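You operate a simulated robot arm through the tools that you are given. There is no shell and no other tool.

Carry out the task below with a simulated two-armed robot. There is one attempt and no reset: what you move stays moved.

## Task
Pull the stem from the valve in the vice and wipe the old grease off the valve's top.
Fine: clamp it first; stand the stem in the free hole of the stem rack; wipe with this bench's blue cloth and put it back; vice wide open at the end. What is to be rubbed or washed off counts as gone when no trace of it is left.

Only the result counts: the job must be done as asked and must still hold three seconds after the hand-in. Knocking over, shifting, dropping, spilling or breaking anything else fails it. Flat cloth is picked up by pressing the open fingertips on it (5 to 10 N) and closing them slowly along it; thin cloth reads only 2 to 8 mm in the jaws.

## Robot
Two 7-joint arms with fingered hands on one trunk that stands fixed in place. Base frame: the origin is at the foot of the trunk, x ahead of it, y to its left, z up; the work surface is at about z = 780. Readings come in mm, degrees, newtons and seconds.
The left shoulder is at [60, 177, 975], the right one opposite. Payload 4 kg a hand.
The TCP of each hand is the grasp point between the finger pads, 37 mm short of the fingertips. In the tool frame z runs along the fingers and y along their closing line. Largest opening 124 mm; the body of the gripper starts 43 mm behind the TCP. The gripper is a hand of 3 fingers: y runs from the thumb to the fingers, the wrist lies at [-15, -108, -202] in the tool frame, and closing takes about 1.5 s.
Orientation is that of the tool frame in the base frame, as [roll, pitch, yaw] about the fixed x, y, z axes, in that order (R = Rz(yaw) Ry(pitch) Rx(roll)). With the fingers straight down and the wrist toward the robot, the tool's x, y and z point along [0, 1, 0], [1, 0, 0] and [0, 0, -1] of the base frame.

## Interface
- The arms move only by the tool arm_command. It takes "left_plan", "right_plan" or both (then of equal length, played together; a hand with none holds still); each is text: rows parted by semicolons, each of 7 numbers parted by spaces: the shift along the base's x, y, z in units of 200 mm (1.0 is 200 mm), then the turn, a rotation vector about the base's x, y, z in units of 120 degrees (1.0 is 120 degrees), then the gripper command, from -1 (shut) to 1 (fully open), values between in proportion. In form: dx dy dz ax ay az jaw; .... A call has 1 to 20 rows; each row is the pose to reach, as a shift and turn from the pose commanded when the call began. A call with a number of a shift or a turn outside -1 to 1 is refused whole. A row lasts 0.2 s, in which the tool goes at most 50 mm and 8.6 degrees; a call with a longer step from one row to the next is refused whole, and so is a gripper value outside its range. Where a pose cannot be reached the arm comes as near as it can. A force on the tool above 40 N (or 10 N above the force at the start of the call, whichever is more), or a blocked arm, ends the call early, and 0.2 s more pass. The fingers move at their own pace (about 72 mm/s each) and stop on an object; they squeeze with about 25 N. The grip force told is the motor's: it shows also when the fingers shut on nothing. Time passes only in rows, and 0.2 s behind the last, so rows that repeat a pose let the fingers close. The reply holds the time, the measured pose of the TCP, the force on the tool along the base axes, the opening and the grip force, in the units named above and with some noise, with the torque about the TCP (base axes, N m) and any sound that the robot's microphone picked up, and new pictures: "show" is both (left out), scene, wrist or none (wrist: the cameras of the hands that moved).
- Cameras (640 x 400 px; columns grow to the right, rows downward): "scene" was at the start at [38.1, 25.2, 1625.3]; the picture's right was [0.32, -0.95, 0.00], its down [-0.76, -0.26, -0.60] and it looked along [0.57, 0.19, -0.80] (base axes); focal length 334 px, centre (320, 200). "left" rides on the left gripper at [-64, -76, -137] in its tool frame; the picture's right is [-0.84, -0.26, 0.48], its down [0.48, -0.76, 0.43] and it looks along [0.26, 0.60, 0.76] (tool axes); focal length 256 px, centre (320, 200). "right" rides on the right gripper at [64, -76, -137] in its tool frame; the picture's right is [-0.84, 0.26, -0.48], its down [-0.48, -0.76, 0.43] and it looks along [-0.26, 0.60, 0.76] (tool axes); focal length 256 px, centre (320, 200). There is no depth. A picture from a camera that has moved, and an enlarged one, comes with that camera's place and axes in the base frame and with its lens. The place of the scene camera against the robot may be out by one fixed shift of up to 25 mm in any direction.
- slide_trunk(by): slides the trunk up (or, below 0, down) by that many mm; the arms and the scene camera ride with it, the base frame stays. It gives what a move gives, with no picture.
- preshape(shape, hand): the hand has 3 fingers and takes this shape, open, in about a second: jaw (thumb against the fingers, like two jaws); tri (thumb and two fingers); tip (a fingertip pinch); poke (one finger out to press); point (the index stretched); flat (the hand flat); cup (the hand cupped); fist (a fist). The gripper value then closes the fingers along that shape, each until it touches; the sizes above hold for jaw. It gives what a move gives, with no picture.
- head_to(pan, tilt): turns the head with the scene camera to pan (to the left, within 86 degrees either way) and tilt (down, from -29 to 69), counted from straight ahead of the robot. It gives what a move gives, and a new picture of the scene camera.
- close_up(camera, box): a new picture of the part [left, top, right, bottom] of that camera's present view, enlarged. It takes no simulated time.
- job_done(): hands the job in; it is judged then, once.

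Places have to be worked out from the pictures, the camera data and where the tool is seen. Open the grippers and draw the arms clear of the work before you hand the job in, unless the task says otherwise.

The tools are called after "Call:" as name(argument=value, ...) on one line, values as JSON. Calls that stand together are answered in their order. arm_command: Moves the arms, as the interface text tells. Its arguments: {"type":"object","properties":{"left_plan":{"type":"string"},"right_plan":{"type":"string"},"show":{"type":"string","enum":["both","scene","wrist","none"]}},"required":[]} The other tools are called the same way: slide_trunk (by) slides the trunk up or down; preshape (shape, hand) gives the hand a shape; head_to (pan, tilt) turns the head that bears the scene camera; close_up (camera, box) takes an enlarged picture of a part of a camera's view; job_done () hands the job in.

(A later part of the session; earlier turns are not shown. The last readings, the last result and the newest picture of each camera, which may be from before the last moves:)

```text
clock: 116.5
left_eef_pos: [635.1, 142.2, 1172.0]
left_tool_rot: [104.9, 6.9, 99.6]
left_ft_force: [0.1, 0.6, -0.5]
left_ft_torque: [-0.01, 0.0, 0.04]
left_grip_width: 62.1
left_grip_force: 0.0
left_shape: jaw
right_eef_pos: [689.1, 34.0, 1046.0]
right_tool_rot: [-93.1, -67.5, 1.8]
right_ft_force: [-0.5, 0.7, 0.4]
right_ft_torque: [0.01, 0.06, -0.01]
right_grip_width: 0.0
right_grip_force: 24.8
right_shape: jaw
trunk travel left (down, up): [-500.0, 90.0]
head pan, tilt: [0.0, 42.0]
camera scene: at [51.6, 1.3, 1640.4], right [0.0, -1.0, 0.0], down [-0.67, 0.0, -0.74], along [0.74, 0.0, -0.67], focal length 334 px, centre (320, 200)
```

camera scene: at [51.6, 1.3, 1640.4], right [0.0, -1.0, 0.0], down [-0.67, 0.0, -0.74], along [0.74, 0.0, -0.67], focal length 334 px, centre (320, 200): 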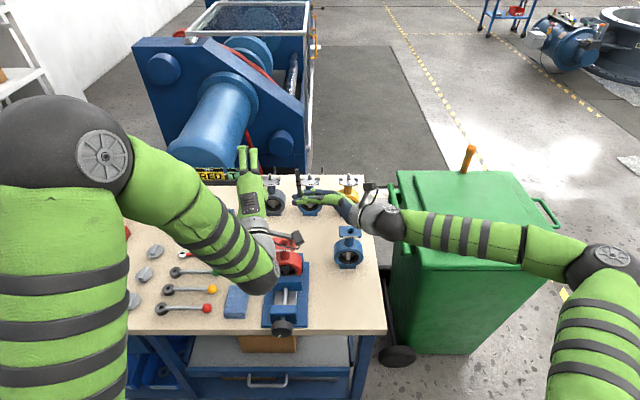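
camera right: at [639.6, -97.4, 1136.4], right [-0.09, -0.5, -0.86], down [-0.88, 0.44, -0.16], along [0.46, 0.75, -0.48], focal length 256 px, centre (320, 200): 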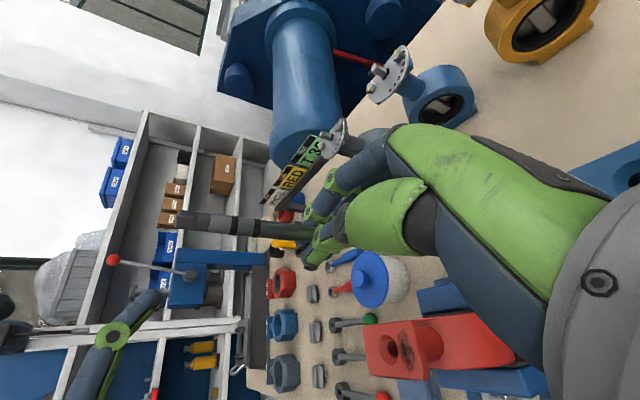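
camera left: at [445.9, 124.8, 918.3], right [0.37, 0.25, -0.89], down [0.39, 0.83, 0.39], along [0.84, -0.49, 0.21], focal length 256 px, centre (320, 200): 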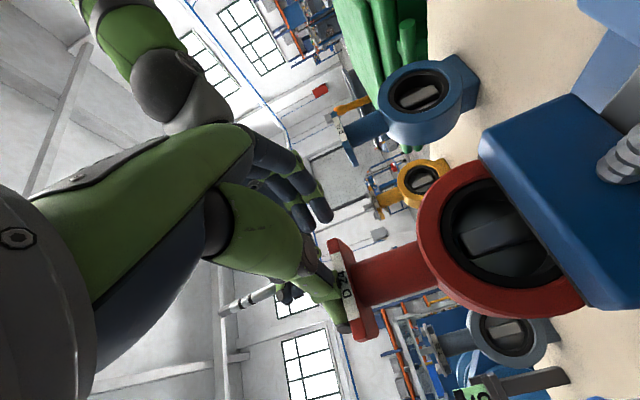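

The left arm is back in its natural elbow-out configuration with no reach warnings. I'll pitch it back to tool-down, moving left to keep well clear of the stem.

Call:
arm_command(left_plan="0 0.05 0 0 0.06 0 0; -0.02 0.1 0 0 0.12 0 0; -0.04 0.15 0 0 0.185 0 0; -0.06 0.2 0 0 0.25 0 0; -0.08 0.25 0 0 0.315 0 0; -0.1 0.3 0 0 0.38 0 0; -0.12 0.35 0 0 0.445 0 0; -0.14 0.4 0 0 0.51 0 0; -0.15 0.44 0 0 0.575 0 0; -0.15 0.46 0 0 0.625 0 0; -0.15 0.46 0 0 0.625 0 0", show="scene")

```text
clock: 119.0
left_eef_pos: [604.9, 234.6, 1174.1]
left_tool_rot: [178.7, -7.5, 99.1]
left_ft_force: [0.0, -0.4, -0.1]
left_ft_torque: [-0.02, 0.02, 0.0]
left_grip_width: 62.0
left_grip_force: 0.1
left_shape: jaw
right_eef_pos: [690.4, 33.7, 1046.5]
right_tool_rot: [-93.1, -67.4, 1.8]
right_ft_force: [0.1, 0.3, 0.4]
right_ft_torque: [0.0, 0.02, 0.0]
right_grip_width: 0.0
right_grip_force: 25.4
right_shape: jaw
trunk travel left (down, up): [-500.0, 90.0]
head pan, tilt: [0.0, 42.0]
camera scene: at [51.5, 1.4, 1640.5], right [0.0, -1.0, 0.0], down [-0.67, 0.0, -0.74], along [0.74, 0.0, -0.67], focal length 334 px, centre (320, 200)
```

scene: 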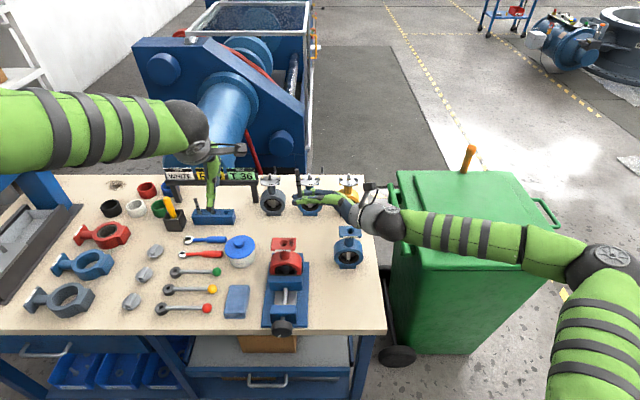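

The left arm is tool-down and natural again. Now I'll correct its yaw by -9° and move it to about (690, 240, 1110), to the left of the held stem.

Call:
arm_command(left_plan="0.1 0 -0.08 0 0 -0.02 0; 0.2 0.01 -0.16 0 0 -0.04 0; 0.3 0.02 -0.24 0 0 -0.06 0; 0.4 0.025 -0.32 0 0 -0.075 0; 0.425 0.025 -0.32 0 0 -0.075 0; 0.425 0.025 -0.32 0 0 -0.075 0", show="none")

Call:
arm_command(left_plan="0 0 0 -0.068 0 0 0; 0 0 0 -0.136 0 0 0; 0 0 0 -0.204 0 0 0; 0 0 0 -0.272 0 0 0; 0 0 0 -0.34 0 0 0; 0 0 0 -0.408 0 0 0; 0 0 0 -0.476 0 0 0; 0 0 0 -0.544 0 0 0; 0 0 0 -0.612 0 0 0; 0 0 0 -0.68 0 0 0; 0 0 0 -0.748 0 0 0; 0 0 0 -0.813 0 0 0; 0 0 0 -0.813 0 0 0", show="both")

```text
clock: 120.3
left_eef_pos: [689.4, 238.5, 1109.4]
left_tool_rot: [178.6, -7.5, 90.2]
left_ft_force: [-0.3, -0.2, -1.1]
left_ft_torque: [-0.01, 0.01, -0.01]
left_grip_width: 62.1
left_grip_force: 0.0
left_shape: jaw
right_eef_pos: [688.9, 34.4, 1045.8]
right_tool_rot: [-93.3, -67.5, 1.9]
right_ft_force: [-0.3, -0.1, -0.3]
right_ft_torque: [0.0, -0.01, -0.01]
right_grip_width: 0.2
right_grip_force: 24.8
right_shape: jaw
trunk travel left (down, up): [-500.0, 90.0]
head pan, tilt: [0.0, 42.0]
```

```text
clock: 123.2
left_eef_pos: [690.7, 240.2, 1109.6]
left_tool_rot: [-42.0, 89.8, -130.6]
left_ft_force: [0.2, -0.2, 0.1]
left_ft_torque: [0.0, 0.07, 0.0]
left_grip_width: 62.1
left_grip_force: 0.1
left_shape: jaw
right_eef_pos: [688.7, 34.2, 1044.8]
right_tool_rot: [-93.1, -67.5, 1.7]
right_ft_force: [-0.1, -0.7, 0.0]
right_ft_torque: [-0.04, 0.01, 0.0]
right_grip_width: 0.0
right_grip_force: 24.9
right_shape: jaw
trunk travel left (down, up): [-500.0, 90.0]
head pan, tilt: [0.0, 42.0]
camera scene: at [51.6, 1.4, 1640.5], right [0.0, -1.0, 0.0], down [-0.67, 0.0, -0.74], along [0.74, 0.0, -0.67], focal length 334 px, centre (320, 200)
camera left: at [610.4, 374.2, 1174.2], right [-0.24, -0.49, 0.84], down [-0.75, -0.45, -0.48], along [0.61, -0.75, -0.26], focal length 256 px, centre (320, 200)
```

scene: 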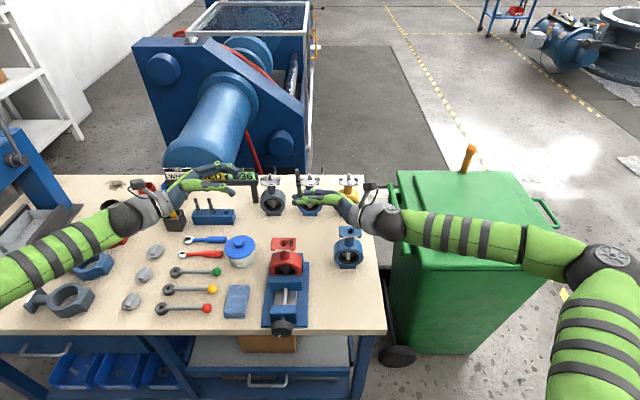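
left: 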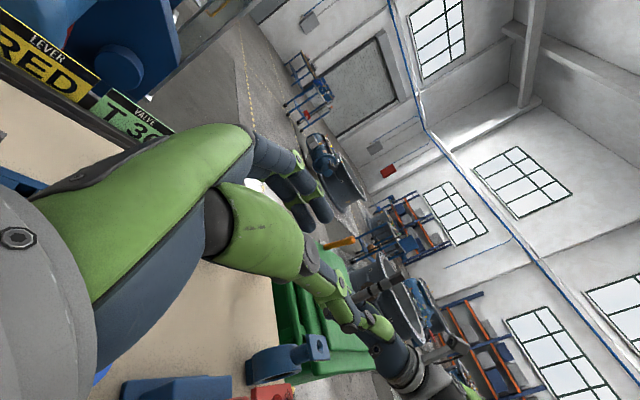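

The left hand now points at the stem horizontally, in natural reach. I'll zoom in to measure the stem's position from this new viewpoint.

Call:
close_up(camera="left", box=[320, 240, 440, 350])

Call:
close_up(camera="scene", box=[150, 140, 390, 260])

Call:
close_up(camera="right", box=[140, 110, 380, 290])

```text
3.64 times, centred on (380, 295) of left
camera zoom: at [610.4, 374.2, 1174.2], right [-0.24, -0.49, 0.84], down [-0.75, -0.45, -0.48], along [0.61, -0.75, -0.26], focal length 931 px, centre (102, -146)
```

zoom: 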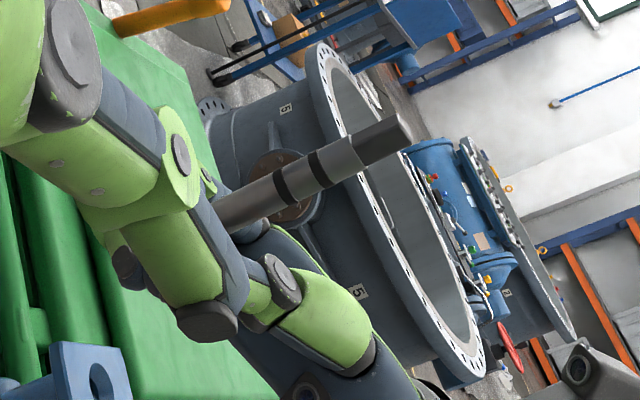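

```text
2.67 times, centred on (270, 200) of scene
camera zoom: at [51.6, 1.4, 1640.5], right [0.0, -1.0, 0.0], down [-0.67, 0.0, -0.74], along [0.74, 0.0, -0.67], focal length 890 px, centre (453, 200)
```

zoom: 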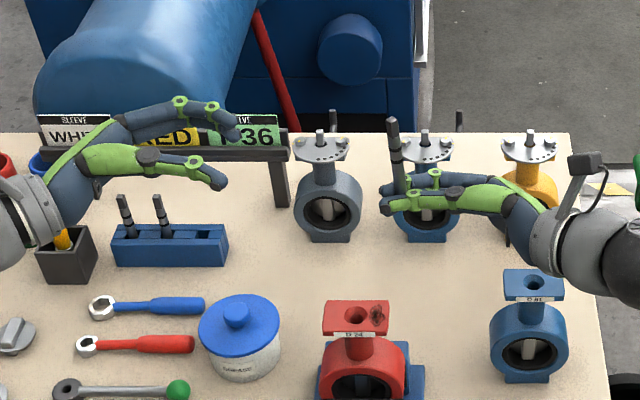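

```text
2.22 times, centred on (260, 200) of right
camera zoom: at [640.2, -101.7, 1137.0], right [-0.09, -0.5, -0.86], down [-0.88, 0.45, -0.17], along [0.47, 0.74, -0.48], focal length 569 px, centre (453, 200)
```

zoom: 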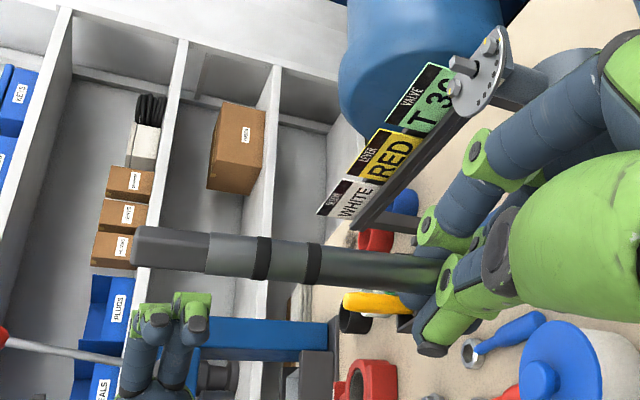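

All three cameras put the stem axis at about (705, 54), top z≈1133, upright. I'll approach with the left hand along -y at z=1094, just above the right fingers, with the stem to land on the distal pads.

Call:
arm_command(left_plan="0.025 -0.1 -0.04 0 0 0 0; 0.052 -0.23 -0.078 0 0 0 0; 0.052 -0.38 -0.078 0 0 0 0; 0.052 -0.53 -0.078 0 0 0 0; 0.052 -0.66 -0.078 0 0 0 0; 0.052 -0.76 -0.078 0 0 0 0; 0.052 -0.81 -0.078 0 0 0 0; 0.052 -0.81 -0.078 0 0 0 0", show="none")

Call:
close_up(camera="left", box=[260, 180, 420, 320])

Call:
close_up(camera="right", box=[140, 110, 380, 290])

Call:
close_up(camera="scene", box=[240, 150, 370, 230])

```text
clock: 125.0
left_eef_pos: [700.4, 77.9, 1094.3]
left_tool_rot: [-34.3, 89.7, -122.9]
left_ft_force: [0.3, 0.3, 0.2]
left_ft_torque: [0.0, -0.04, -0.02]
left_grip_width: 62.1
left_grip_force: 0.1
left_shape: jaw
right_eef_pos: [689.9, 33.4, 1046.3]
right_tool_rot: [-93.0, -67.5, 1.6]
right_ft_force: [0.3, 0.3, 0.0]
right_ft_torque: [-0.04, -0.02, 0.01]
right_grip_width: 0.0
right_grip_force: 25.1
right_shape: jaw
trunk travel left (down, up): [-500.0, 90.0]
head pan, tilt: [0.0, 42.0]
```

```text
2.86 times, centred on (340, 250) of left
camera zoom: at [620.8, 211.6, 1159.2], right [-0.24, -0.49, 0.84], down [-0.75, -0.45, -0.48], along [0.61, -0.75, -0.26], focal length 731 px, centre (263, 57)
```

zoom: 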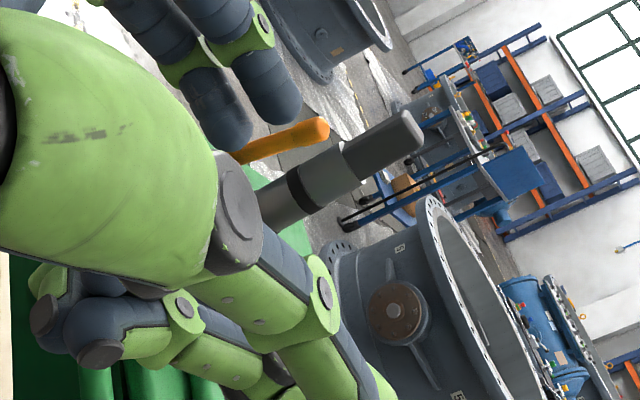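

```text
2.22 times, centred on (260, 200) of right
camera zoom: at [640.2, -101.7, 1137.0], right [-0.09, -0.5, -0.86], down [-0.88, 0.45, -0.17], along [0.47, 0.74, -0.48], focal length 569 px, centre (453, 200)
```

zoom: 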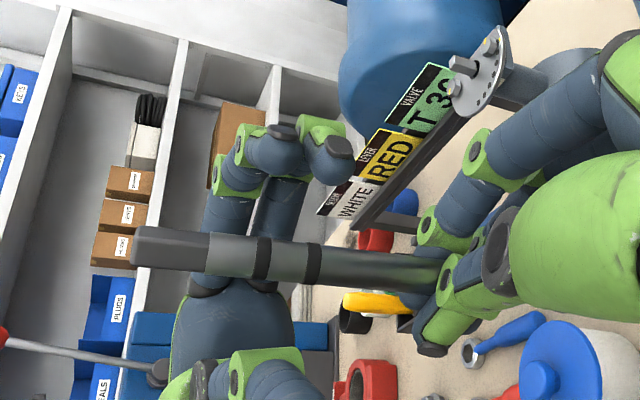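

```text
4.92 times, centred on (305, 190) of scene
camera zoom: at [51.7, 1.4, 1640.4], right [0.0, -1.0, 0.0], down [-0.67, 0.0, -0.74], along [0.74, 0.0, -0.67], focal length 1643 px, centre (394, 249)
```

zoom: 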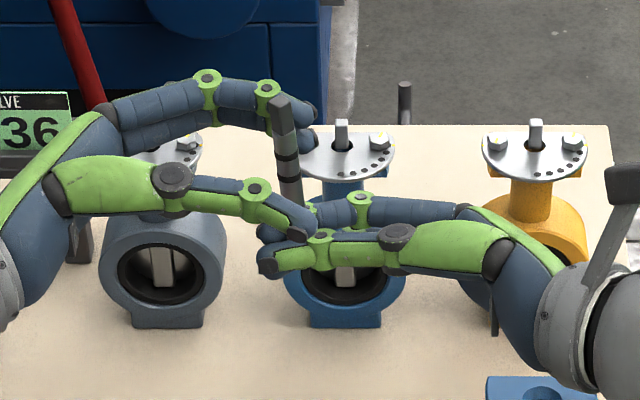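

The stem stands between the left thumb (front) and fingers (behind), about 13 mm inside the tips. Closing the left hand on it now.

Call:
arm_command(left_plan="0 0 0 0 0 0 -0.3; 0 0 0 0 0 0 -0.55; 0 0 0 0 0 0 -0.75; 0 0 0 0 0 0 -1; 0 0 0 0 0 0 -1; 0 0 0 0 0 0 -1; 0 0 0 0 0 0 -1; 0 0 0 0 0 0 -1", show="none")

Call:
close_up(camera="right", box=[140, 110, 380, 290])

Call:
close_up(camera="scene", box=[260, 155, 340, 215])

Call:
close_up(camera="left", box=[260, 180, 420, 320])

```text
clock: 126.8
left_eef_pos: [700.1, 78.9, 1095.0]
left_tool_rot: [-66.3, 89.7, -155.0]
left_ft_force: [-1.2, 0.0, -0.5]
left_ft_torque: [0.0, 0.0, 0.05]
left_grip_width: 6.7
left_grip_force: 25.5
left_shape: jaw
right_eef_pos: [688.4, 33.7, 1046.3]
right_tool_rot: [-93.2, -67.4, 1.9]
right_ft_force: [0.6, 0.1, 0.3]
right_ft_torque: [-0.08, 0.05, -0.07]
right_grip_width: 0.2
right_grip_force: 24.4
right_shape: jaw
trunk travel left (down, up): [-500.0, 90.0]
head pan, tilt: [0.0, 42.0]
```

```text
2.22 times, centred on (260, 200) of right
camera zoom: at [640.2, -101.7, 1136.9], right [-0.09, -0.5, -0.86], down [-0.88, 0.45, -0.17], along [0.47, 0.74, -0.48], focal length 569 px, centre (453, 200)
```

zoom: 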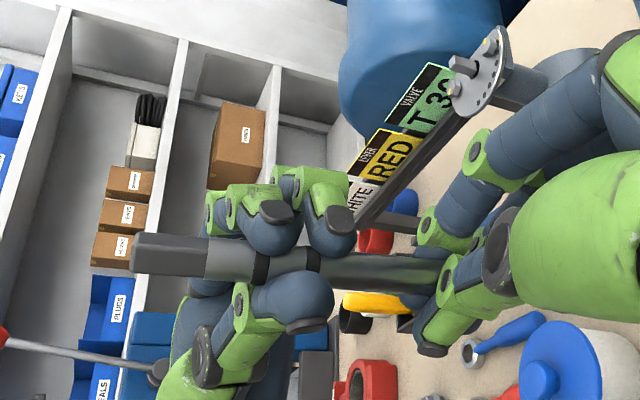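

```text
6.67 times, centred on (300, 185) of scene
camera zoom: at [51.7, 1.4, 1640.4], right [0.0, -1.0, 0.0], down [-0.67, 0.0, -0.74], along [0.74, 0.0, -0.67], focal length 2225 px, centre (453, 300)
```

zoom: 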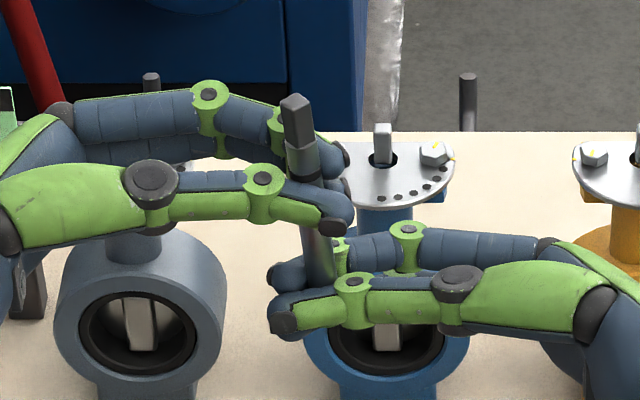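

```text
2.86 times, centred on (340, 250) of left
camera zoom: at [620.7, 211.7, 1159.2], right [-0.24, -0.49, 0.84], down [-0.75, -0.45, -0.48], along [0.61, -0.75, -0.26], focal length 731 px, centre (263, 57)
```

zoom: 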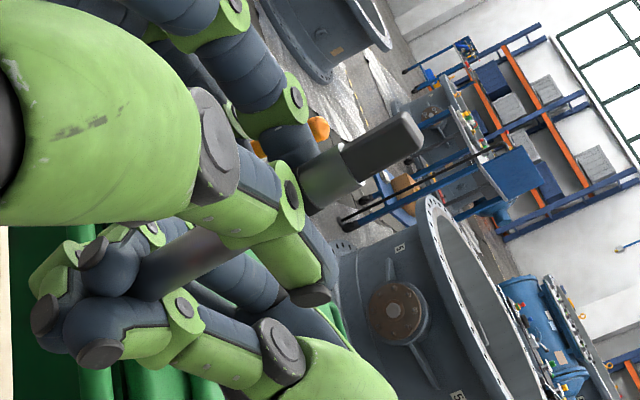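

The left hand holds the stem cleanly across its pads (6.7 mm, 25 N). Now the right hand opens and backs away in -y.

Call:
arm_command(right_plan="0 0 0 0 0 0 -0.7; 0 0 0 0 0 0 -0.45; 0 0 0 0 0 0 -0.35; 0 -0.04 0 0 0 0 -0.35; 0 -0.12 0 0 0 0 -0.35; 0 -0.24 0 0 0 0 -0.3; 0 -0.4 0 0 0 0 -0.2; 0 -0.56 0 0 0 0 0; 0 -0.7 0 0 0 0 0.2; 0 -0.7 0 0 0 0 0.2", left_plan="0 0 0 0 0 0 -1; 0 0 0 0 0 0 -1; 0 0 0 0 0 0 -1; 0 0 0 0 0 0 -1; 0 0 0 0 0 0 -1; 0 0 0 0 0 0 -1; 0 0 0 0 0 0 -1; 0 0 0 0 0 0 -1; 0 0 0 0 0 0 -1; 0 0 0 0 0 0 -1", show="scene")

Call:
close_up(camera="scene", box=[240, 150, 380, 240])

Call:
close_up(camera="right", box=[100, 90, 420, 330])

```text
clock: 128.9
left_eef_pos: [700.8, 77.5, 1095.0]
left_tool_rot: [-53.9, 89.7, -142.7]
left_ft_force: [-1.0, 0.5, -0.4]
left_ft_torque: [0.01, -0.01, 0.02]
left_grip_width: 3.8
left_grip_force: 25.0
left_shape: jaw
right_eef_pos: [689.9, -105.3, 1045.8]
right_tool_rot: [-93.3, -67.6, 2.1]
right_ft_force: [0.4, -0.1, 0.0]
right_ft_torque: [0.0, 0.01, 0.03]
right_grip_width: 74.2
right_grip_force: 0.1
right_shape: jaw
trunk travel left (down, up): [-500.0, 90.0]
head pan, tilt: [0.0, 42.0]
camera scene: at [51.7, 1.4, 1640.4], right [0.0, -1.0, 0.0], down [-0.67, 0.0, -0.74], along [0.74, 0.0, -0.67], focal length 334 px, centre (320, 200)
```

scene: 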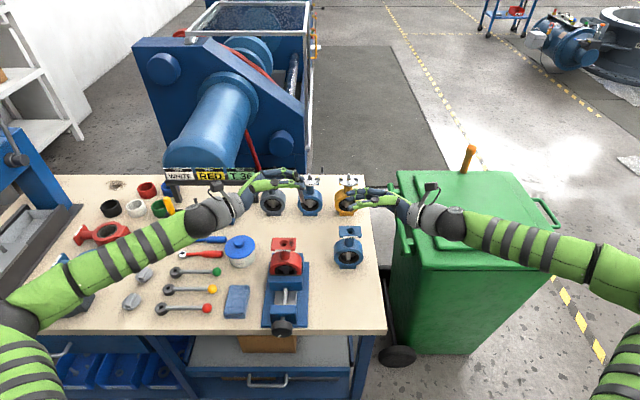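

```text
4.44 times, centred on (310, 195) of scene
camera zoom: at [51.7, 1.4, 1640.4], right [0.0, -1.0, 0.0], down [-0.67, 0.0, -0.74], along [0.74, 0.0, -0.67], focal length 1483 px, centre (364, 222)
```

zoom: 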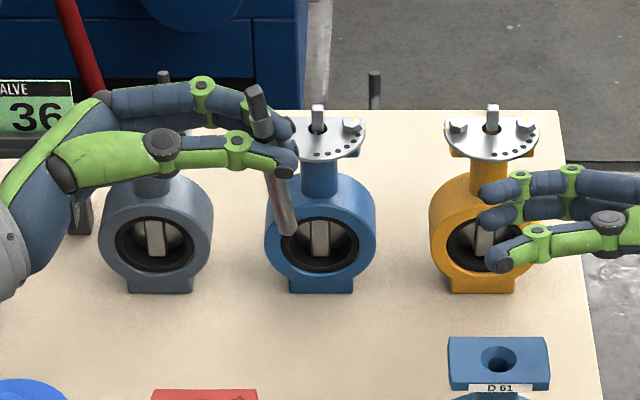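

```text
1.67 times, centred on (260, 210) of right
camera zoom: at [641.1, -241.2, 1136.2], right [-0.09, -0.5, -0.86], down [-0.88, 0.45, -0.17], along [0.47, 0.74, -0.48], focal length 427 px, centre (420, 183)
```

zoom: 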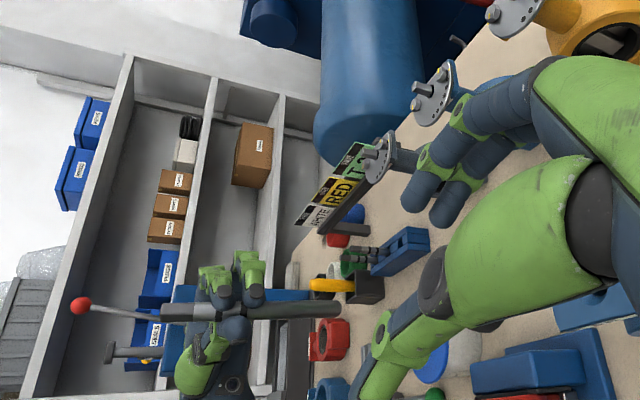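

The left hand alone holds the 101 mm stem, leaning about 8° in y. I'll roll the hand +7.8° about x to make it upright again while lifting a little, and move the right arm back out of the way.

Call:
arm_command(left_plan="0 0 0.02 0.013 0 0 -1; 0 0 0.04 0.026 0 0 -1; 0 0 0.06 0.039 0 0 -1; 0 0 0.08 0.052 0 0 -1; 0 0 0.1 0.065 0 0 -1; 0 0 0.1 0.065 0 0 -1; 0 0 0.1 0.065 0 0 -1", right_plan="-0.05 -0.05 0 0 0 0 0.5; -0.12 -0.12 0 0 0 0 0.5; -0.2 -0.2 0 0 0 0 0.5; -0.3 -0.28 0 0 0 0 0.5; -0.4 -0.36 0 0 0 0 0.5; -0.5 -0.44 0 0 0 0 0.5; -0.5 -0.44 0 0 0 0 0.5", show="scene")

Call:
close_up(camera="scene", box=[240, 140, 360, 225])

Call:
close_up(camera="left", box=[260, 180, 420, 320])

```text
clock: 130.6
left_eef_pos: [699.7, 78.1, 1113.2]
left_tool_rot: [-179.9, 82.4, 91.5]
left_ft_force: [0.8, 0.6, -0.6]
left_ft_torque: [0.04, -0.01, -0.01]
left_grip_width: 3.9
left_grip_force: 25.0
left_shape: jaw
right_eef_pos: [589.3, -192.7, 1047.4]
right_tool_rot: [-93.2, -67.4, 1.8]
right_ft_force: [0.5, -0.3, 0.4]
right_ft_torque: [0.0, 0.0, -0.04]
right_grip_width: 92.9
right_grip_force: 0.1
right_shape: jaw
trunk travel left (down, up): [-500.0, 90.0]
head pan, tilt: [0.0, 42.0]
camera scene: at [51.7, 1.4, 1640.4], right [0.0, -1.0, 0.0], down [-0.67, 0.0, -0.74], along [0.74, 0.0, -0.67], focal length 334 px, centre (320, 200)
```

scene: 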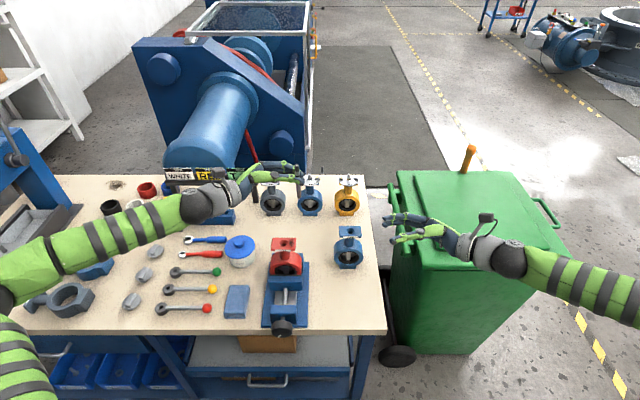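

```text
4.71 times, centred on (300, 182) of scene
camera zoom: at [51.7, 1.4, 1640.4], right [0.0, -1.0, 0.0], down [-0.67, 0.0, -0.74], along [0.74, 0.0, -0.67], focal length 1570 px, centre (414, 282)
```

zoom: 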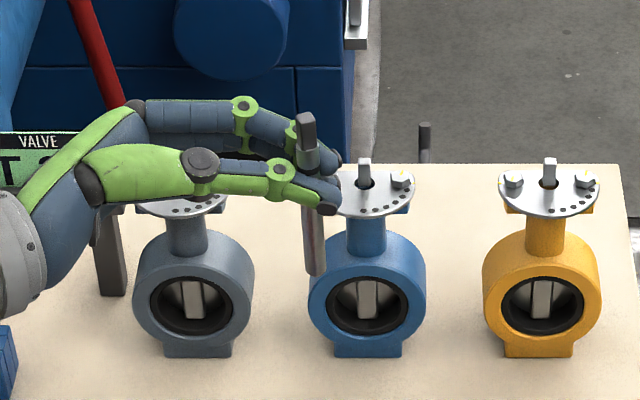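

```text
2.86 times, centred on (340, 250) of left
camera zoom: at [620.4, 201.9, 1195.9], right [-0.24, -0.6, 0.77], down [-0.75, -0.38, -0.54], along [0.61, -0.71, -0.36], focal length 731 px, centre (263, 57)
```

zoom: 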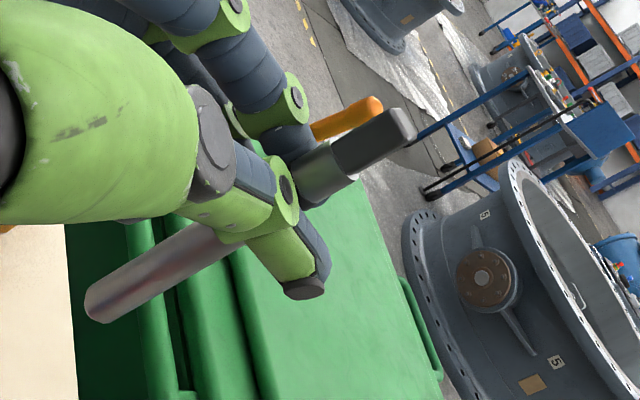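

The stem is upright again within about a degree. Next I'll swing the left hand toward the rack while yawing +60°, so it will come in between the sign, the jar and the neighbouring stems.

Call:
arm_command(left_plan="0.03 0.05 0 0 0 0.05 -1; 0.07 0.11 0 0 0 0.105 -1; 0.12 0.19 0 0 0 0.165 -1; 0.17 0.27 0 0 0 0.225 -1; 0.22 0.35 0 0 0 0.285 -1; 0.27 0.43 0 0 0 0.345 -1; 0.32 0.51 0 0 0 0.4 -1; 0.36 0.58 0 0 0 0.455 -1; 0.395 0.635 0 0 0 0.5 -1; 0.395 0.635 0 0 0 0.5 -1; 0.395 0.635 0 0 0 0.5 -1", show="both")

Call:
close_up(camera="left", box=[200, 160, 440, 360])

```text
clock: 132.9
left_eef_pos: [780.3, 204.6, 1114.6]
left_tool_rot: [-179.6, 82.2, 151.8]
left_ft_force: [0.4, 0.4, -1.1]
left_ft_torque: [-0.01, 0.03, -0.02]
left_grip_width: 3.6
left_grip_force: 25.2
left_shape: jaw
right_eef_pos: [588.6, -193.2, 1046.3]
right_tool_rot: [-93.0, -67.5, 1.6]
right_ft_force: [-0.3, 0.0, -0.2]
right_ft_torque: [0.04, -0.01, 0.02]
right_grip_width: 92.7
right_grip_force: 0.2
right_shape: jaw
trunk travel left (down, up): [-500.0, 90.0]
head pan, tilt: [0.0, 42.0]
camera scene: at [51.6, 1.4, 1640.4], right [0.0, -1.0, 0.0], down [-0.67, 0.0, -0.74], along [0.74, 0.0, -0.67], focal length 334 px, centre (320, 200)
camera left: at [631.2, 198.1, 1196.7], right [0.4, -0.51, 0.77], down [-0.04, -0.84, -0.54], along [0.92, 0.18, -0.35], focal length 256 px, centre (320, 200)
```

scene: 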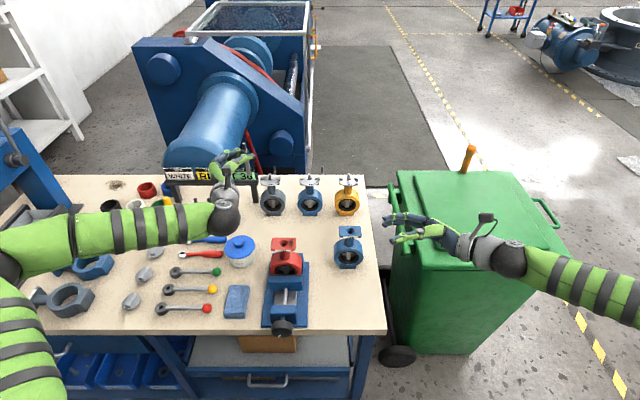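
left: 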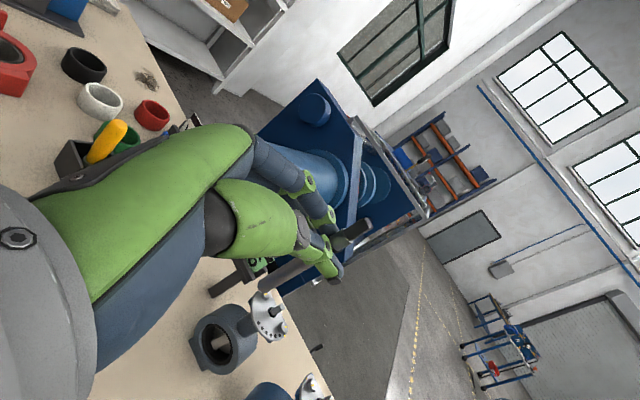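

```text
2.00 times, centred on (320, 260) of left
camera zoom: at [631.2, 198.1, 1196.7], right [0.4, -0.51, 0.77], down [-0.04, -0.84, -0.54], along [0.92, 0.18, -0.35], focal length 512 px, centre (320, 80)
```

zoom: 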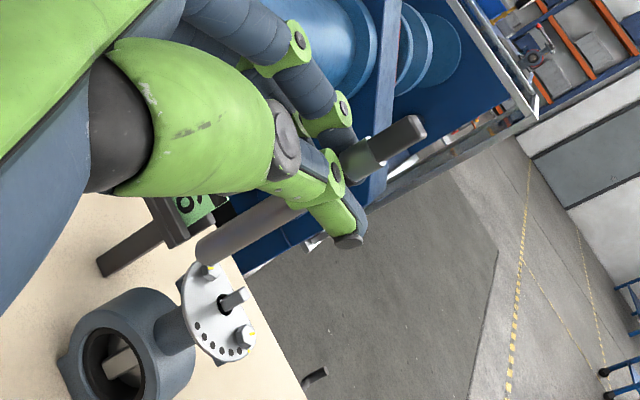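

Reach is fine. I'll move on to hover above the free hole at (859, 331, 1000).

Call:
arm_command(left_plan="0.04 0.06 -0.04 0 0 0 -1; 0.09 0.14 -0.11 0 0 0 -1; 0.15 0.24 -0.2 0 0 0 -1; 0.21 0.34 -0.3 0 0 0 -1; 0.27 0.44 -0.4 0 0 0 -1; 0.33 0.53 -0.48 0 0 0 -1; 0.37 0.6 -0.54 0 0 0 -1; 0.392 0.634 -0.573 0 0 0 -1; 0.392 0.634 -0.573 0 0 0 -1; 0.392 0.634 -0.573 0 0 0 -1", show="both")

Call:
close_up(camera="left", box=[200, 180, 420, 360])

Call:
close_up(camera="scene", box=[160, 150, 280, 240])

```text
clock: 135.2
left_eef_pos: [857.8, 331.4, 1000.1]
left_tool_rot: [-179.9, 82.3, 151.5]
left_ft_force: [0.7, -0.3, -0.5]
left_ft_torque: [-0.05, 0.01, 0.03]
left_grip_width: 3.7
left_grip_force: 25.4
left_shape: jaw
right_eef_pos: [588.5, -192.2, 1046.6]
right_tool_rot: [-93.3, -67.5, 1.9]
right_ft_force: [-0.7, 1.3, 0.0]
right_ft_torque: [0.04, 0.01, -0.04]
right_grip_width: 93.0
right_grip_force: 0.1
right_shape: jaw
trunk travel left (down, up): [-500.0, 90.0]
head pan, tilt: [0.0, 42.0]
camera scene: at [51.6, 1.4, 1640.4], right [0.0, -1.0, 0.0], down [-0.67, 0.0, -0.74], along [0.74, 0.0, -0.67], focal length 334 px, centre (320, 200)
camera left: at [710.7, 324.7, 1082.9], right [0.4, -0.51, 0.77], down [-0.04, -0.84, -0.54], along [0.92, 0.18, -0.36], focal length 256 px, centre (320, 200)
```

scene: 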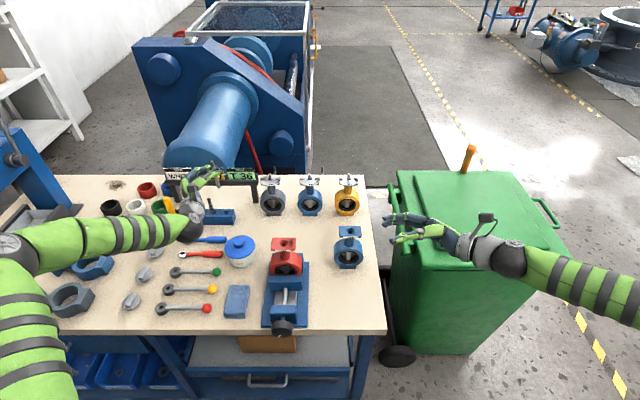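
left: 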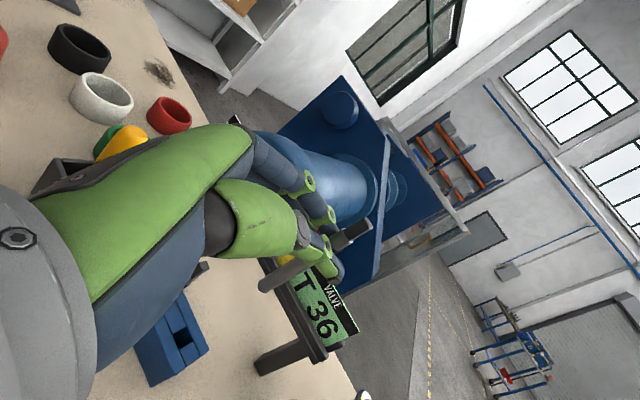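

```text
2.22 times, centred on (310, 270) of left
camera zoom: at [710.7, 324.7, 1082.9], right [0.4, -0.51, 0.77], down [-0.04, -0.84, -0.54], along [0.92, 0.18, -0.36], focal length 569 px, centre (342, 44)
```

zoom: 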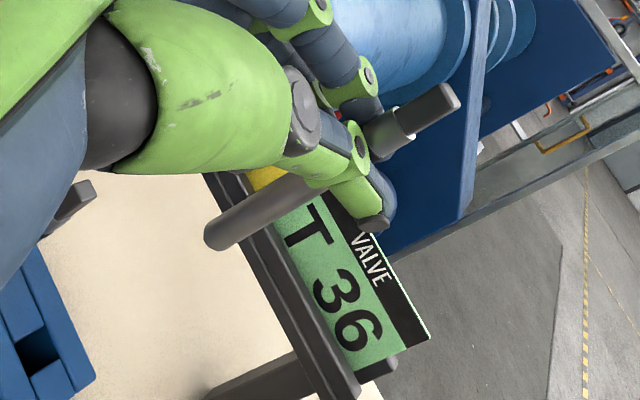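

```text
4.44 times, centred on (220, 195) of scene
camera zoom: at [51.6, 1.4, 1640.4], right [0.0, -1.0, 0.0], down [-0.67, 0.0, -0.74], along [0.74, 0.0, -0.67], focal length 1483 px, centre (764, 222)
```

zoom: 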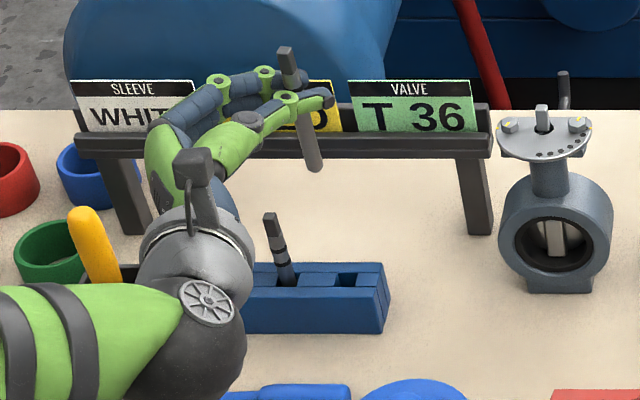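

Both views agree that the stem end is at about (879.5, 326, 938), standing vertical. I'll shift -1.5 mm in y and lower until it is ~13 mm above the rack, then compare again.

Call:
arm_command(left_plan="0 -0.004 -0.08 0 0 0 -1; 0 -0.008 -0.18 0 0 0 -1; 0 -0.008 -0.28 0 0 0 -1; 0 -0.008 -0.37 0 0 0 -1; 0 -0.008 -0.45 0 0 0 -1; 0 -0.008 -0.5 0 0 0 -1; 0 -0.008 -0.515 0 0 0 -1; 0 -0.008 -0.515 0 0 0 -1", show="none")

Call:
close_up(camera="left", box=[220, 230, 340, 330])

Call:
close_up(camera="scene", box=[190, 180, 260, 235])

```text
clock: 136.9
left_eef_pos: [857.4, 329.5, 900.3]
left_tool_rot: [178.5, 82.4, 150.0]
left_ft_force: [1.1, 0.1, 14.3]
left_ft_torque: [0.55, -0.34, -0.02]
left_grip_width: 3.2
left_grip_force: 24.9
left_shape: jaw
right_eef_pos: [588.9, -193.5, 1047.6]
right_tool_rot: [-93.2, -67.5, 1.9]
right_ft_force: [-0.6, 0.3, 0.1]
right_ft_torque: [-0.01, -0.02, -0.02]
right_grip_width: 93.0
right_grip_force: 0.0
right_shape: jaw
trunk travel left (down, up): [-500.0, 90.0]
head pan, tilt: [0.0, 42.0]
```

```text
4.00 times, centred on (280, 280) of left
camera zoom: at [709.8, 322.7, 981.6], right [0.39, -0.51, 0.77], down [-0.04, -0.84, -0.54], along [0.92, 0.18, -0.35], focal length 1024 px, centre (480, -120)
```

zoom: 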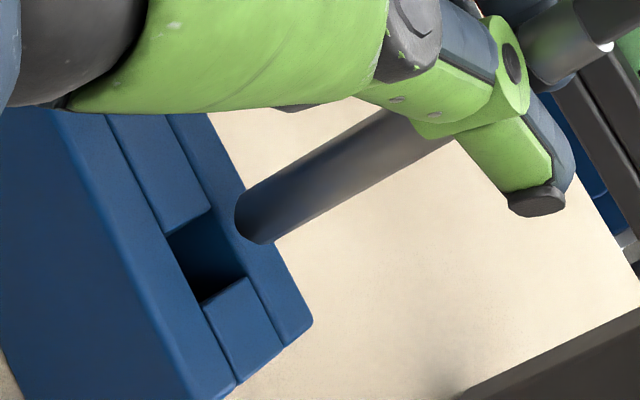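

```text
7.27 times, centred on (225, 208) of scene
camera zoom: at [50.0, 0.6, 1640.7], right [0.0, -1.0, 0.0], down [-0.67, 0.0, -0.74], along [0.74, 0.0, -0.67], focal length 2427 px, centre (1011, 146)
```

zoom: 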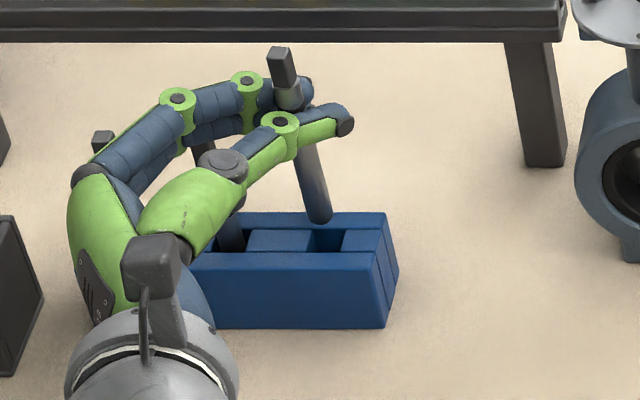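

The reading shows 14 N upward: the bulging left fingers are resting on a neighbouring stem's top. I'll raise straight up right away and check that the rack is undisturbed.

Call:
arm_command(left_plan="0 0 0.05 0 0 0 -1; 0 0 0.12 0 0 0 -1; 0 0 0.22 0 0 0 -1; 0 0 0.34 0 0 0 -1; 0 0 0.46 0 0 0 -1; 0 0 0.56 0 0 0 -1; 0 0 0.6 0 0 0 -1; 0 0 0.6 0 0 0 -1", show="none")

Call:
close_up(camera="scene", box=[150, 150, 290, 250])

Call:
close_up(camera="left", box=[60, 200, 340, 400])

```text
clock: 138.8
left_eef_pos: [858.9, 330.8, 1016.0]
left_tool_rot: [-179.9, 82.3, 151.4]
left_ft_force: [0.6, -0.6, -0.9]
left_ft_torque: [0.02, 0.05, -0.02]
left_grip_width: 3.3
left_grip_force: 25.1
left_shape: jaw
right_eef_pos: [588.4, -193.0, 1046.7]
right_tool_rot: [-93.0, -67.4, 1.7]
right_ft_force: [-0.7, 0.8, 0.2]
right_ft_torque: [0.02, 0.01, 0.04]
right_grip_width: 92.7
right_grip_force: 0.1
right_shape: jaw
trunk travel left (down, up): [-500.0, 90.0]
head pan, tilt: [0.0, 42.0]
```

```text
4.00 times, centred on (220, 200) of scene
camera zoom: at [51.7, 1.4, 1640.4], right [0.0, -1.0, 0.0], down [-0.67, 0.0, -0.74], along [0.74, 0.0, -0.67], focal length 1335 px, centre (720, 200)
```

zoom: 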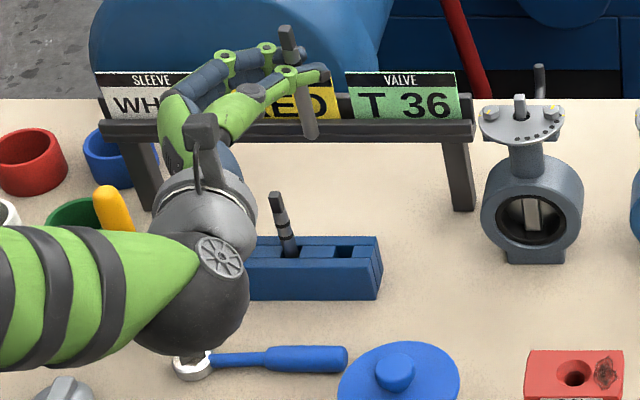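

```text
2.00 times, centred on (200, 300) of left
camera zoom: at [711.0, 323.9, 1098.3], right [0.4, -0.51, 0.77], down [-0.04, -0.84, -0.54], along [0.92, 0.18, -0.36], focal length 512 px, centre (560, 0)
```

zoom: 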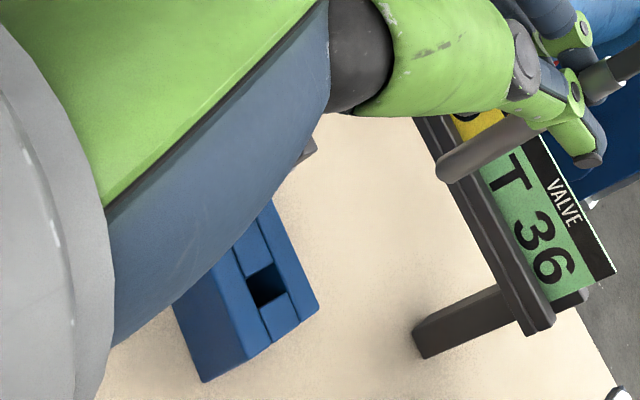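

The rack and its stems are undisturbed. The curved fingers can't get between neighbours sideways, so I'll hand the stem to the right hand again and take it from above with the two-finger "tip" pinch, which has no finger gap to jam in. First, carry it back.

Call:
arm_command(left_plan="-0.04 -0.06 0.06 0 0 -0.03 -1; -0.09 -0.14 0.14 0 0 -0.08 -1; -0.14 -0.23 0.22 0 0 -0.14 -1; -0.19 -0.32 0.3 0 0 -0.2 -1; -0.24 -0.4 0.38 0 0 -0.26 -1; -0.29 -0.48 0.44 0 0 -0.32 -1; -0.34 -0.55 0.48 0 0 -0.38 -1; -0.38 -0.61 0.49 0 0 -0.44 -1; -0.395 -0.635 0.49 0 0 -0.5 -1; -0.395 -0.635 0.49 0 0 -0.5 -1", right_plan="0.05 0.03 0.01 0 -0.02 0 0.6; 0.1 0.06 0.02 0 -0.04 0 0.6; 0.16 0.1 0.03 0 -0.06 0 0.6; 0.22 0.14 0.04 0 -0.08 0 0.6; 0.28 0.18 0.05 0 -0.1 0 0.6; 0.34 0.22 0.06 0 -0.12 0 0.6; 0.4 0.26 0.07 0 -0.14 0 0.6; 0.46 0.3 0.077 0 -0.16 0 0.6; 0.52 0.34 0.077 0 -0.18 0 0.6; 0.563 0.38 0.077 0 -0.1975 0 0.6", show="scene")

```text
clock: 140.9
left_eef_pos: [779.6, 203.7, 1113.1]
left_tool_rot: [-179.8, 82.3, 91.5]
left_ft_force: [0.0, 0.0, -0.6]
left_ft_torque: [0.0, 0.02, 0.01]
left_grip_width: 3.1
left_grip_force: 24.9
left_shape: jaw
right_eef_pos: [701.9, -118.6, 1060.4]
right_tool_rot: [117.7, -88.5, 150.8]
right_ft_force: [0.3, 0.2, 0.1]
right_ft_torque: [-0.02, 0.02, -0.01]
right_grip_width: 98.9
right_grip_force: 0.0
right_shape: jaw
trunk travel left (down, up): [-500.0, 90.0]
head pan, tilt: [0.0, 42.0]
camera scene: at [51.6, 1.6, 1640.5], right [0.0, -1.0, 0.0], down [-0.67, 0.0, -0.74], along [0.74, 0.0, -0.67], focal length 334 px, centre (320, 200)
```

scene: 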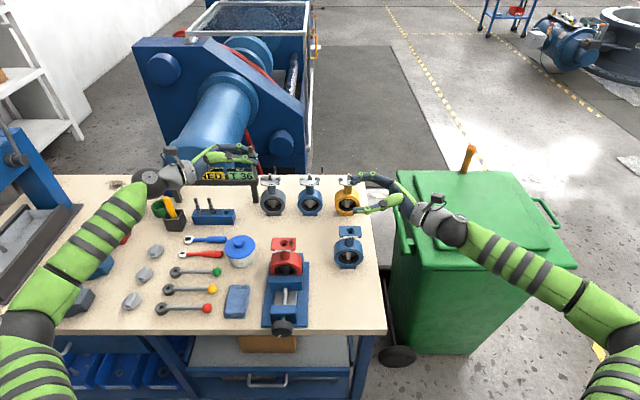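

Now the left hand brings the stem to the meeting point at (700, 78, 1113).

Call:
arm_command(left_plan="-0.05 -0.08 0 0 0 0 -1; -0.12 -0.19 0 0 0 0 -1; -0.2 -0.31 0 0 0 0 -1; -0.27 -0.42 0 0 0 0 -1; -0.33 -0.52 0 0 0 0 -1; -0.38 -0.6 0 0 0 0 -1; -0.398 -0.628 0 0 0 0 -1; -0.398 -0.628 0 0 0 0 -1", show="none")

Call:
close_up(camera="scene", box=[240, 140, 400, 240])

Call:
close_up(camera="right", box=[140, 140, 380, 340])

```text
clock: 142.8
left_eef_pos: [699.2, 75.8, 1115.0]
left_tool_rot: [-179.5, 82.2, 91.8]
left_ft_force: [-1.6, -1.3, -1.1]
left_ft_torque: [-0.01, 0.01, -0.01]
left_grip_width: 3.3
left_grip_force: 25.4
left_shape: jaw
right_eef_pos: [701.9, -119.2, 1061.2]
right_tool_rot: [120.0, -88.6, 148.5]
right_ft_force: [-0.6, -0.7, 0.1]
right_ft_torque: [-0.01, 0.02, -0.01]
right_grip_width: 99.0
right_grip_force: 0.1
right_shape: jaw
trunk travel left (down, up): [-500.0, 90.0]
head pan, tilt: [0.0, 42.0]
```

```text
4.00 times, centred on (320, 190) of scene
camera zoom: at [51.7, 1.4, 1640.4], right [0.0, -1.0, 0.0], down [-0.67, 0.0, -0.74], along [0.74, 0.0, -0.67], focal length 1335 px, centre (320, 240)
```

zoom: 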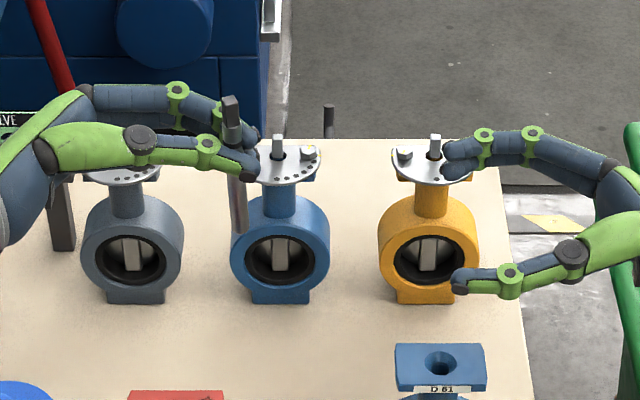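

```text
2.00 times, centred on (260, 240) of right
camera zoom: at [620.6, -253.7, 1124.5], right [0.26, -0.5, -0.83], down [-0.74, 0.45, -0.5], along [0.62, 0.74, -0.25], focal length 512 px, centre (440, 120)
```

zoom: 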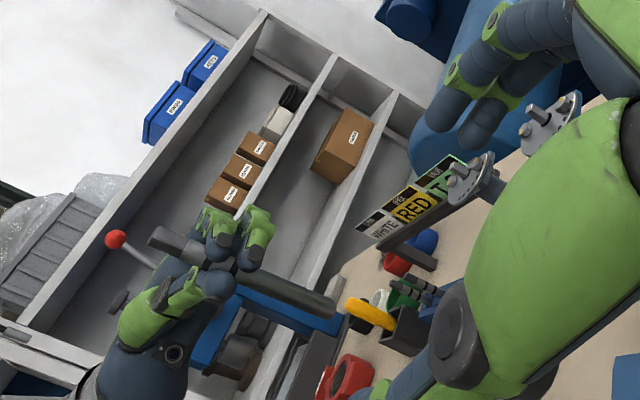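

The stem end is at about (704, 55, 1049), vertical. I'll bring the open right hand in along +y at z≈1062 to its lower part.

Call:
arm_command(right_plan="0 0.1 0.003 0 0 0 0.4; 0 0.25 0.004 0 0 0 0.2; -0.003 0.4 0.004 0 0 0 0.2; -0.004 0.54 0.004 0 0 0 0.2; -0.004 0.66 0.004 0 0 0 0.2; -0.004 0.74 0.004 0 0 0 0.2; -0.004 0.76 0.004 0 0 0 0.2; -0.004 0.76 0.004 0 0 0 0.2", show="none")

Call:
close_up(camera="scene", box=[260, 155, 350, 220])

Call:
close_up(camera="right", box=[180, 140, 420, 340])

```text
clock: 144.6
left_eef_pos: [697.7, 76.6, 1115.5]
left_tool_rot: [-179.4, 82.3, 91.9]
left_ft_force: [0.8, 0.0, -0.2]
left_ft_torque: [0.02, 0.0, -0.01]
left_grip_width: 3.2
left_grip_force: 24.9
left_shape: jaw
right_eef_pos: [701.3, 32.5, 1061.9]
right_tool_rot: [122.0, -88.6, 146.4]
right_ft_force: [0.1, -0.3, 1.3]
right_ft_torque: [0.0, -0.03, -0.01]
right_grip_width: 74.9
right_grip_force: 0.1
right_shape: jaw
trunk travel left (down, up): [-500.0, 90.0]
head pan, tilt: [0.0, 42.0]
```

```text
6.15 times, centred on (305, 188) of scene
camera zoom: at [51.7, 1.4, 1640.4], right [0.0, -1.0, 0.0], down [-0.67, 0.0, -0.74], along [0.74, 0.0, -0.67], focal length 2054 px, centre (412, 277)
```

zoom: 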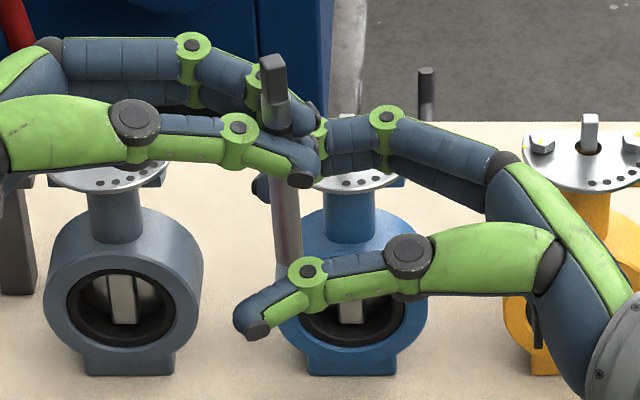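

```text
2.00 times, centred on (300, 240) of right
camera zoom: at [619.9, -102.5, 1125.3], right [0.26, -0.5, -0.83], down [-0.74, 0.45, -0.5], along [0.62, 0.74, -0.25], focal length 512 px, centre (360, 120)
```

zoom: 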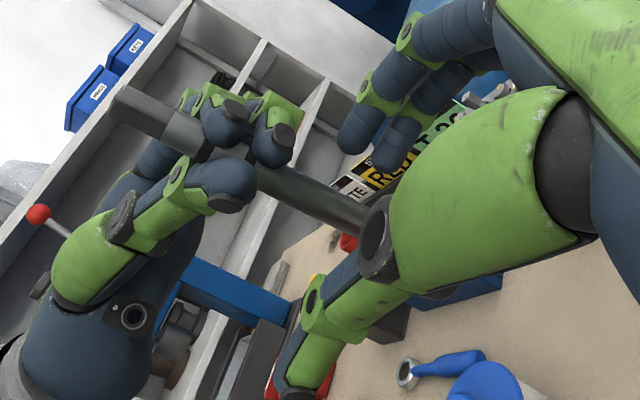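

Positioned well, with the stem about 16 mm inside the right fingertips. Closing the right hand.

Call:
arm_command(right_plan="0 0 0 0 0 0 -0.1; 0 0 0 0 0 0 -0.4; 0 0 0 0 0 0 -0.65; 0 0 0 0 0 0 -1; 0 0 0 0 0 0 -1; 0 0 0 0 0 0 -1; 0 0 0 0 0 0 -1; 0 0 0 0 0 0 -1", show="none")

Call:
close_up(camera="scene", box=[260, 155, 350, 220])

Call:
close_up(camera="right", box=[180, 140, 420, 340])

```text
clock: 146.3
left_eef_pos: [698.2, 76.8, 1114.3]
left_tool_rot: [-179.9, 82.3, 91.4]
left_ft_force: [-0.2, -0.6, -0.5]
left_ft_torque: [-0.07, -0.02, 0.02]
left_grip_width: 3.1
left_grip_force: 25.1
left_shape: jaw
right_eef_pos: [701.4, 33.7, 1062.7]
right_tool_rot: [120.1, -88.6, 148.4]
right_ft_force: [-0.7, 1.1, -0.5]
right_ft_torque: [0.02, 0.08, -0.05]
right_grip_width: 1.2
right_grip_force: 24.6
right_shape: jaw
trunk travel left (down, up): [-500.0, 90.0]
head pan, tilt: [0.0, 42.0]
```

```text
6.15 times, centred on (305, 188) of scene
camera zoom: at [51.7, 1.4, 1640.4], right [0.0, -1.0, 0.0], down [-0.67, 0.0, -0.74], along [0.74, 0.0, -0.67], focal length 2054 px, centre (412, 277)
```

zoom: 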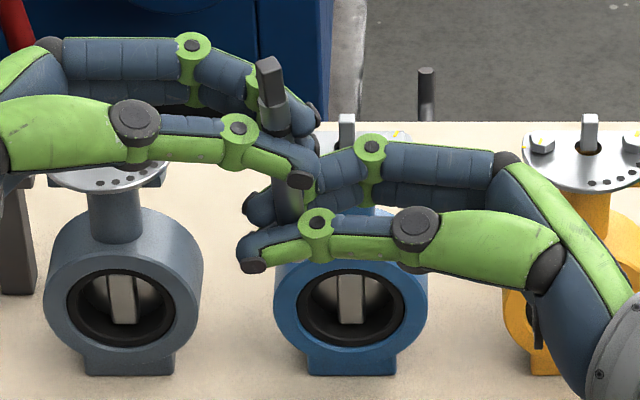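

```text
2.00 times, centred on (300, 240) of right
camera zoom: at [619.9, -102.6, 1125.3], right [0.26, -0.5, -0.83], down [-0.74, 0.45, -0.5], along [0.62, 0.74, -0.25], focal length 512 px, centre (360, 120)
```

zoom: 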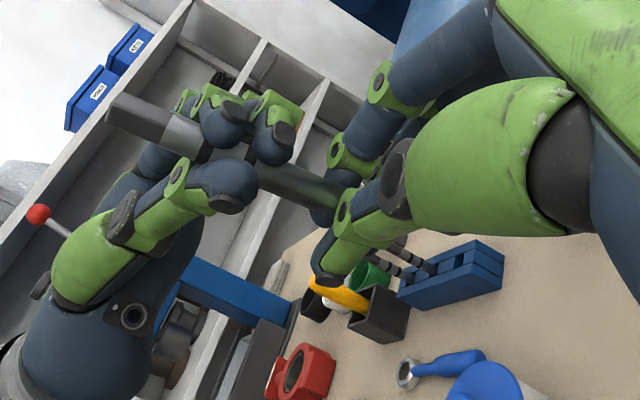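

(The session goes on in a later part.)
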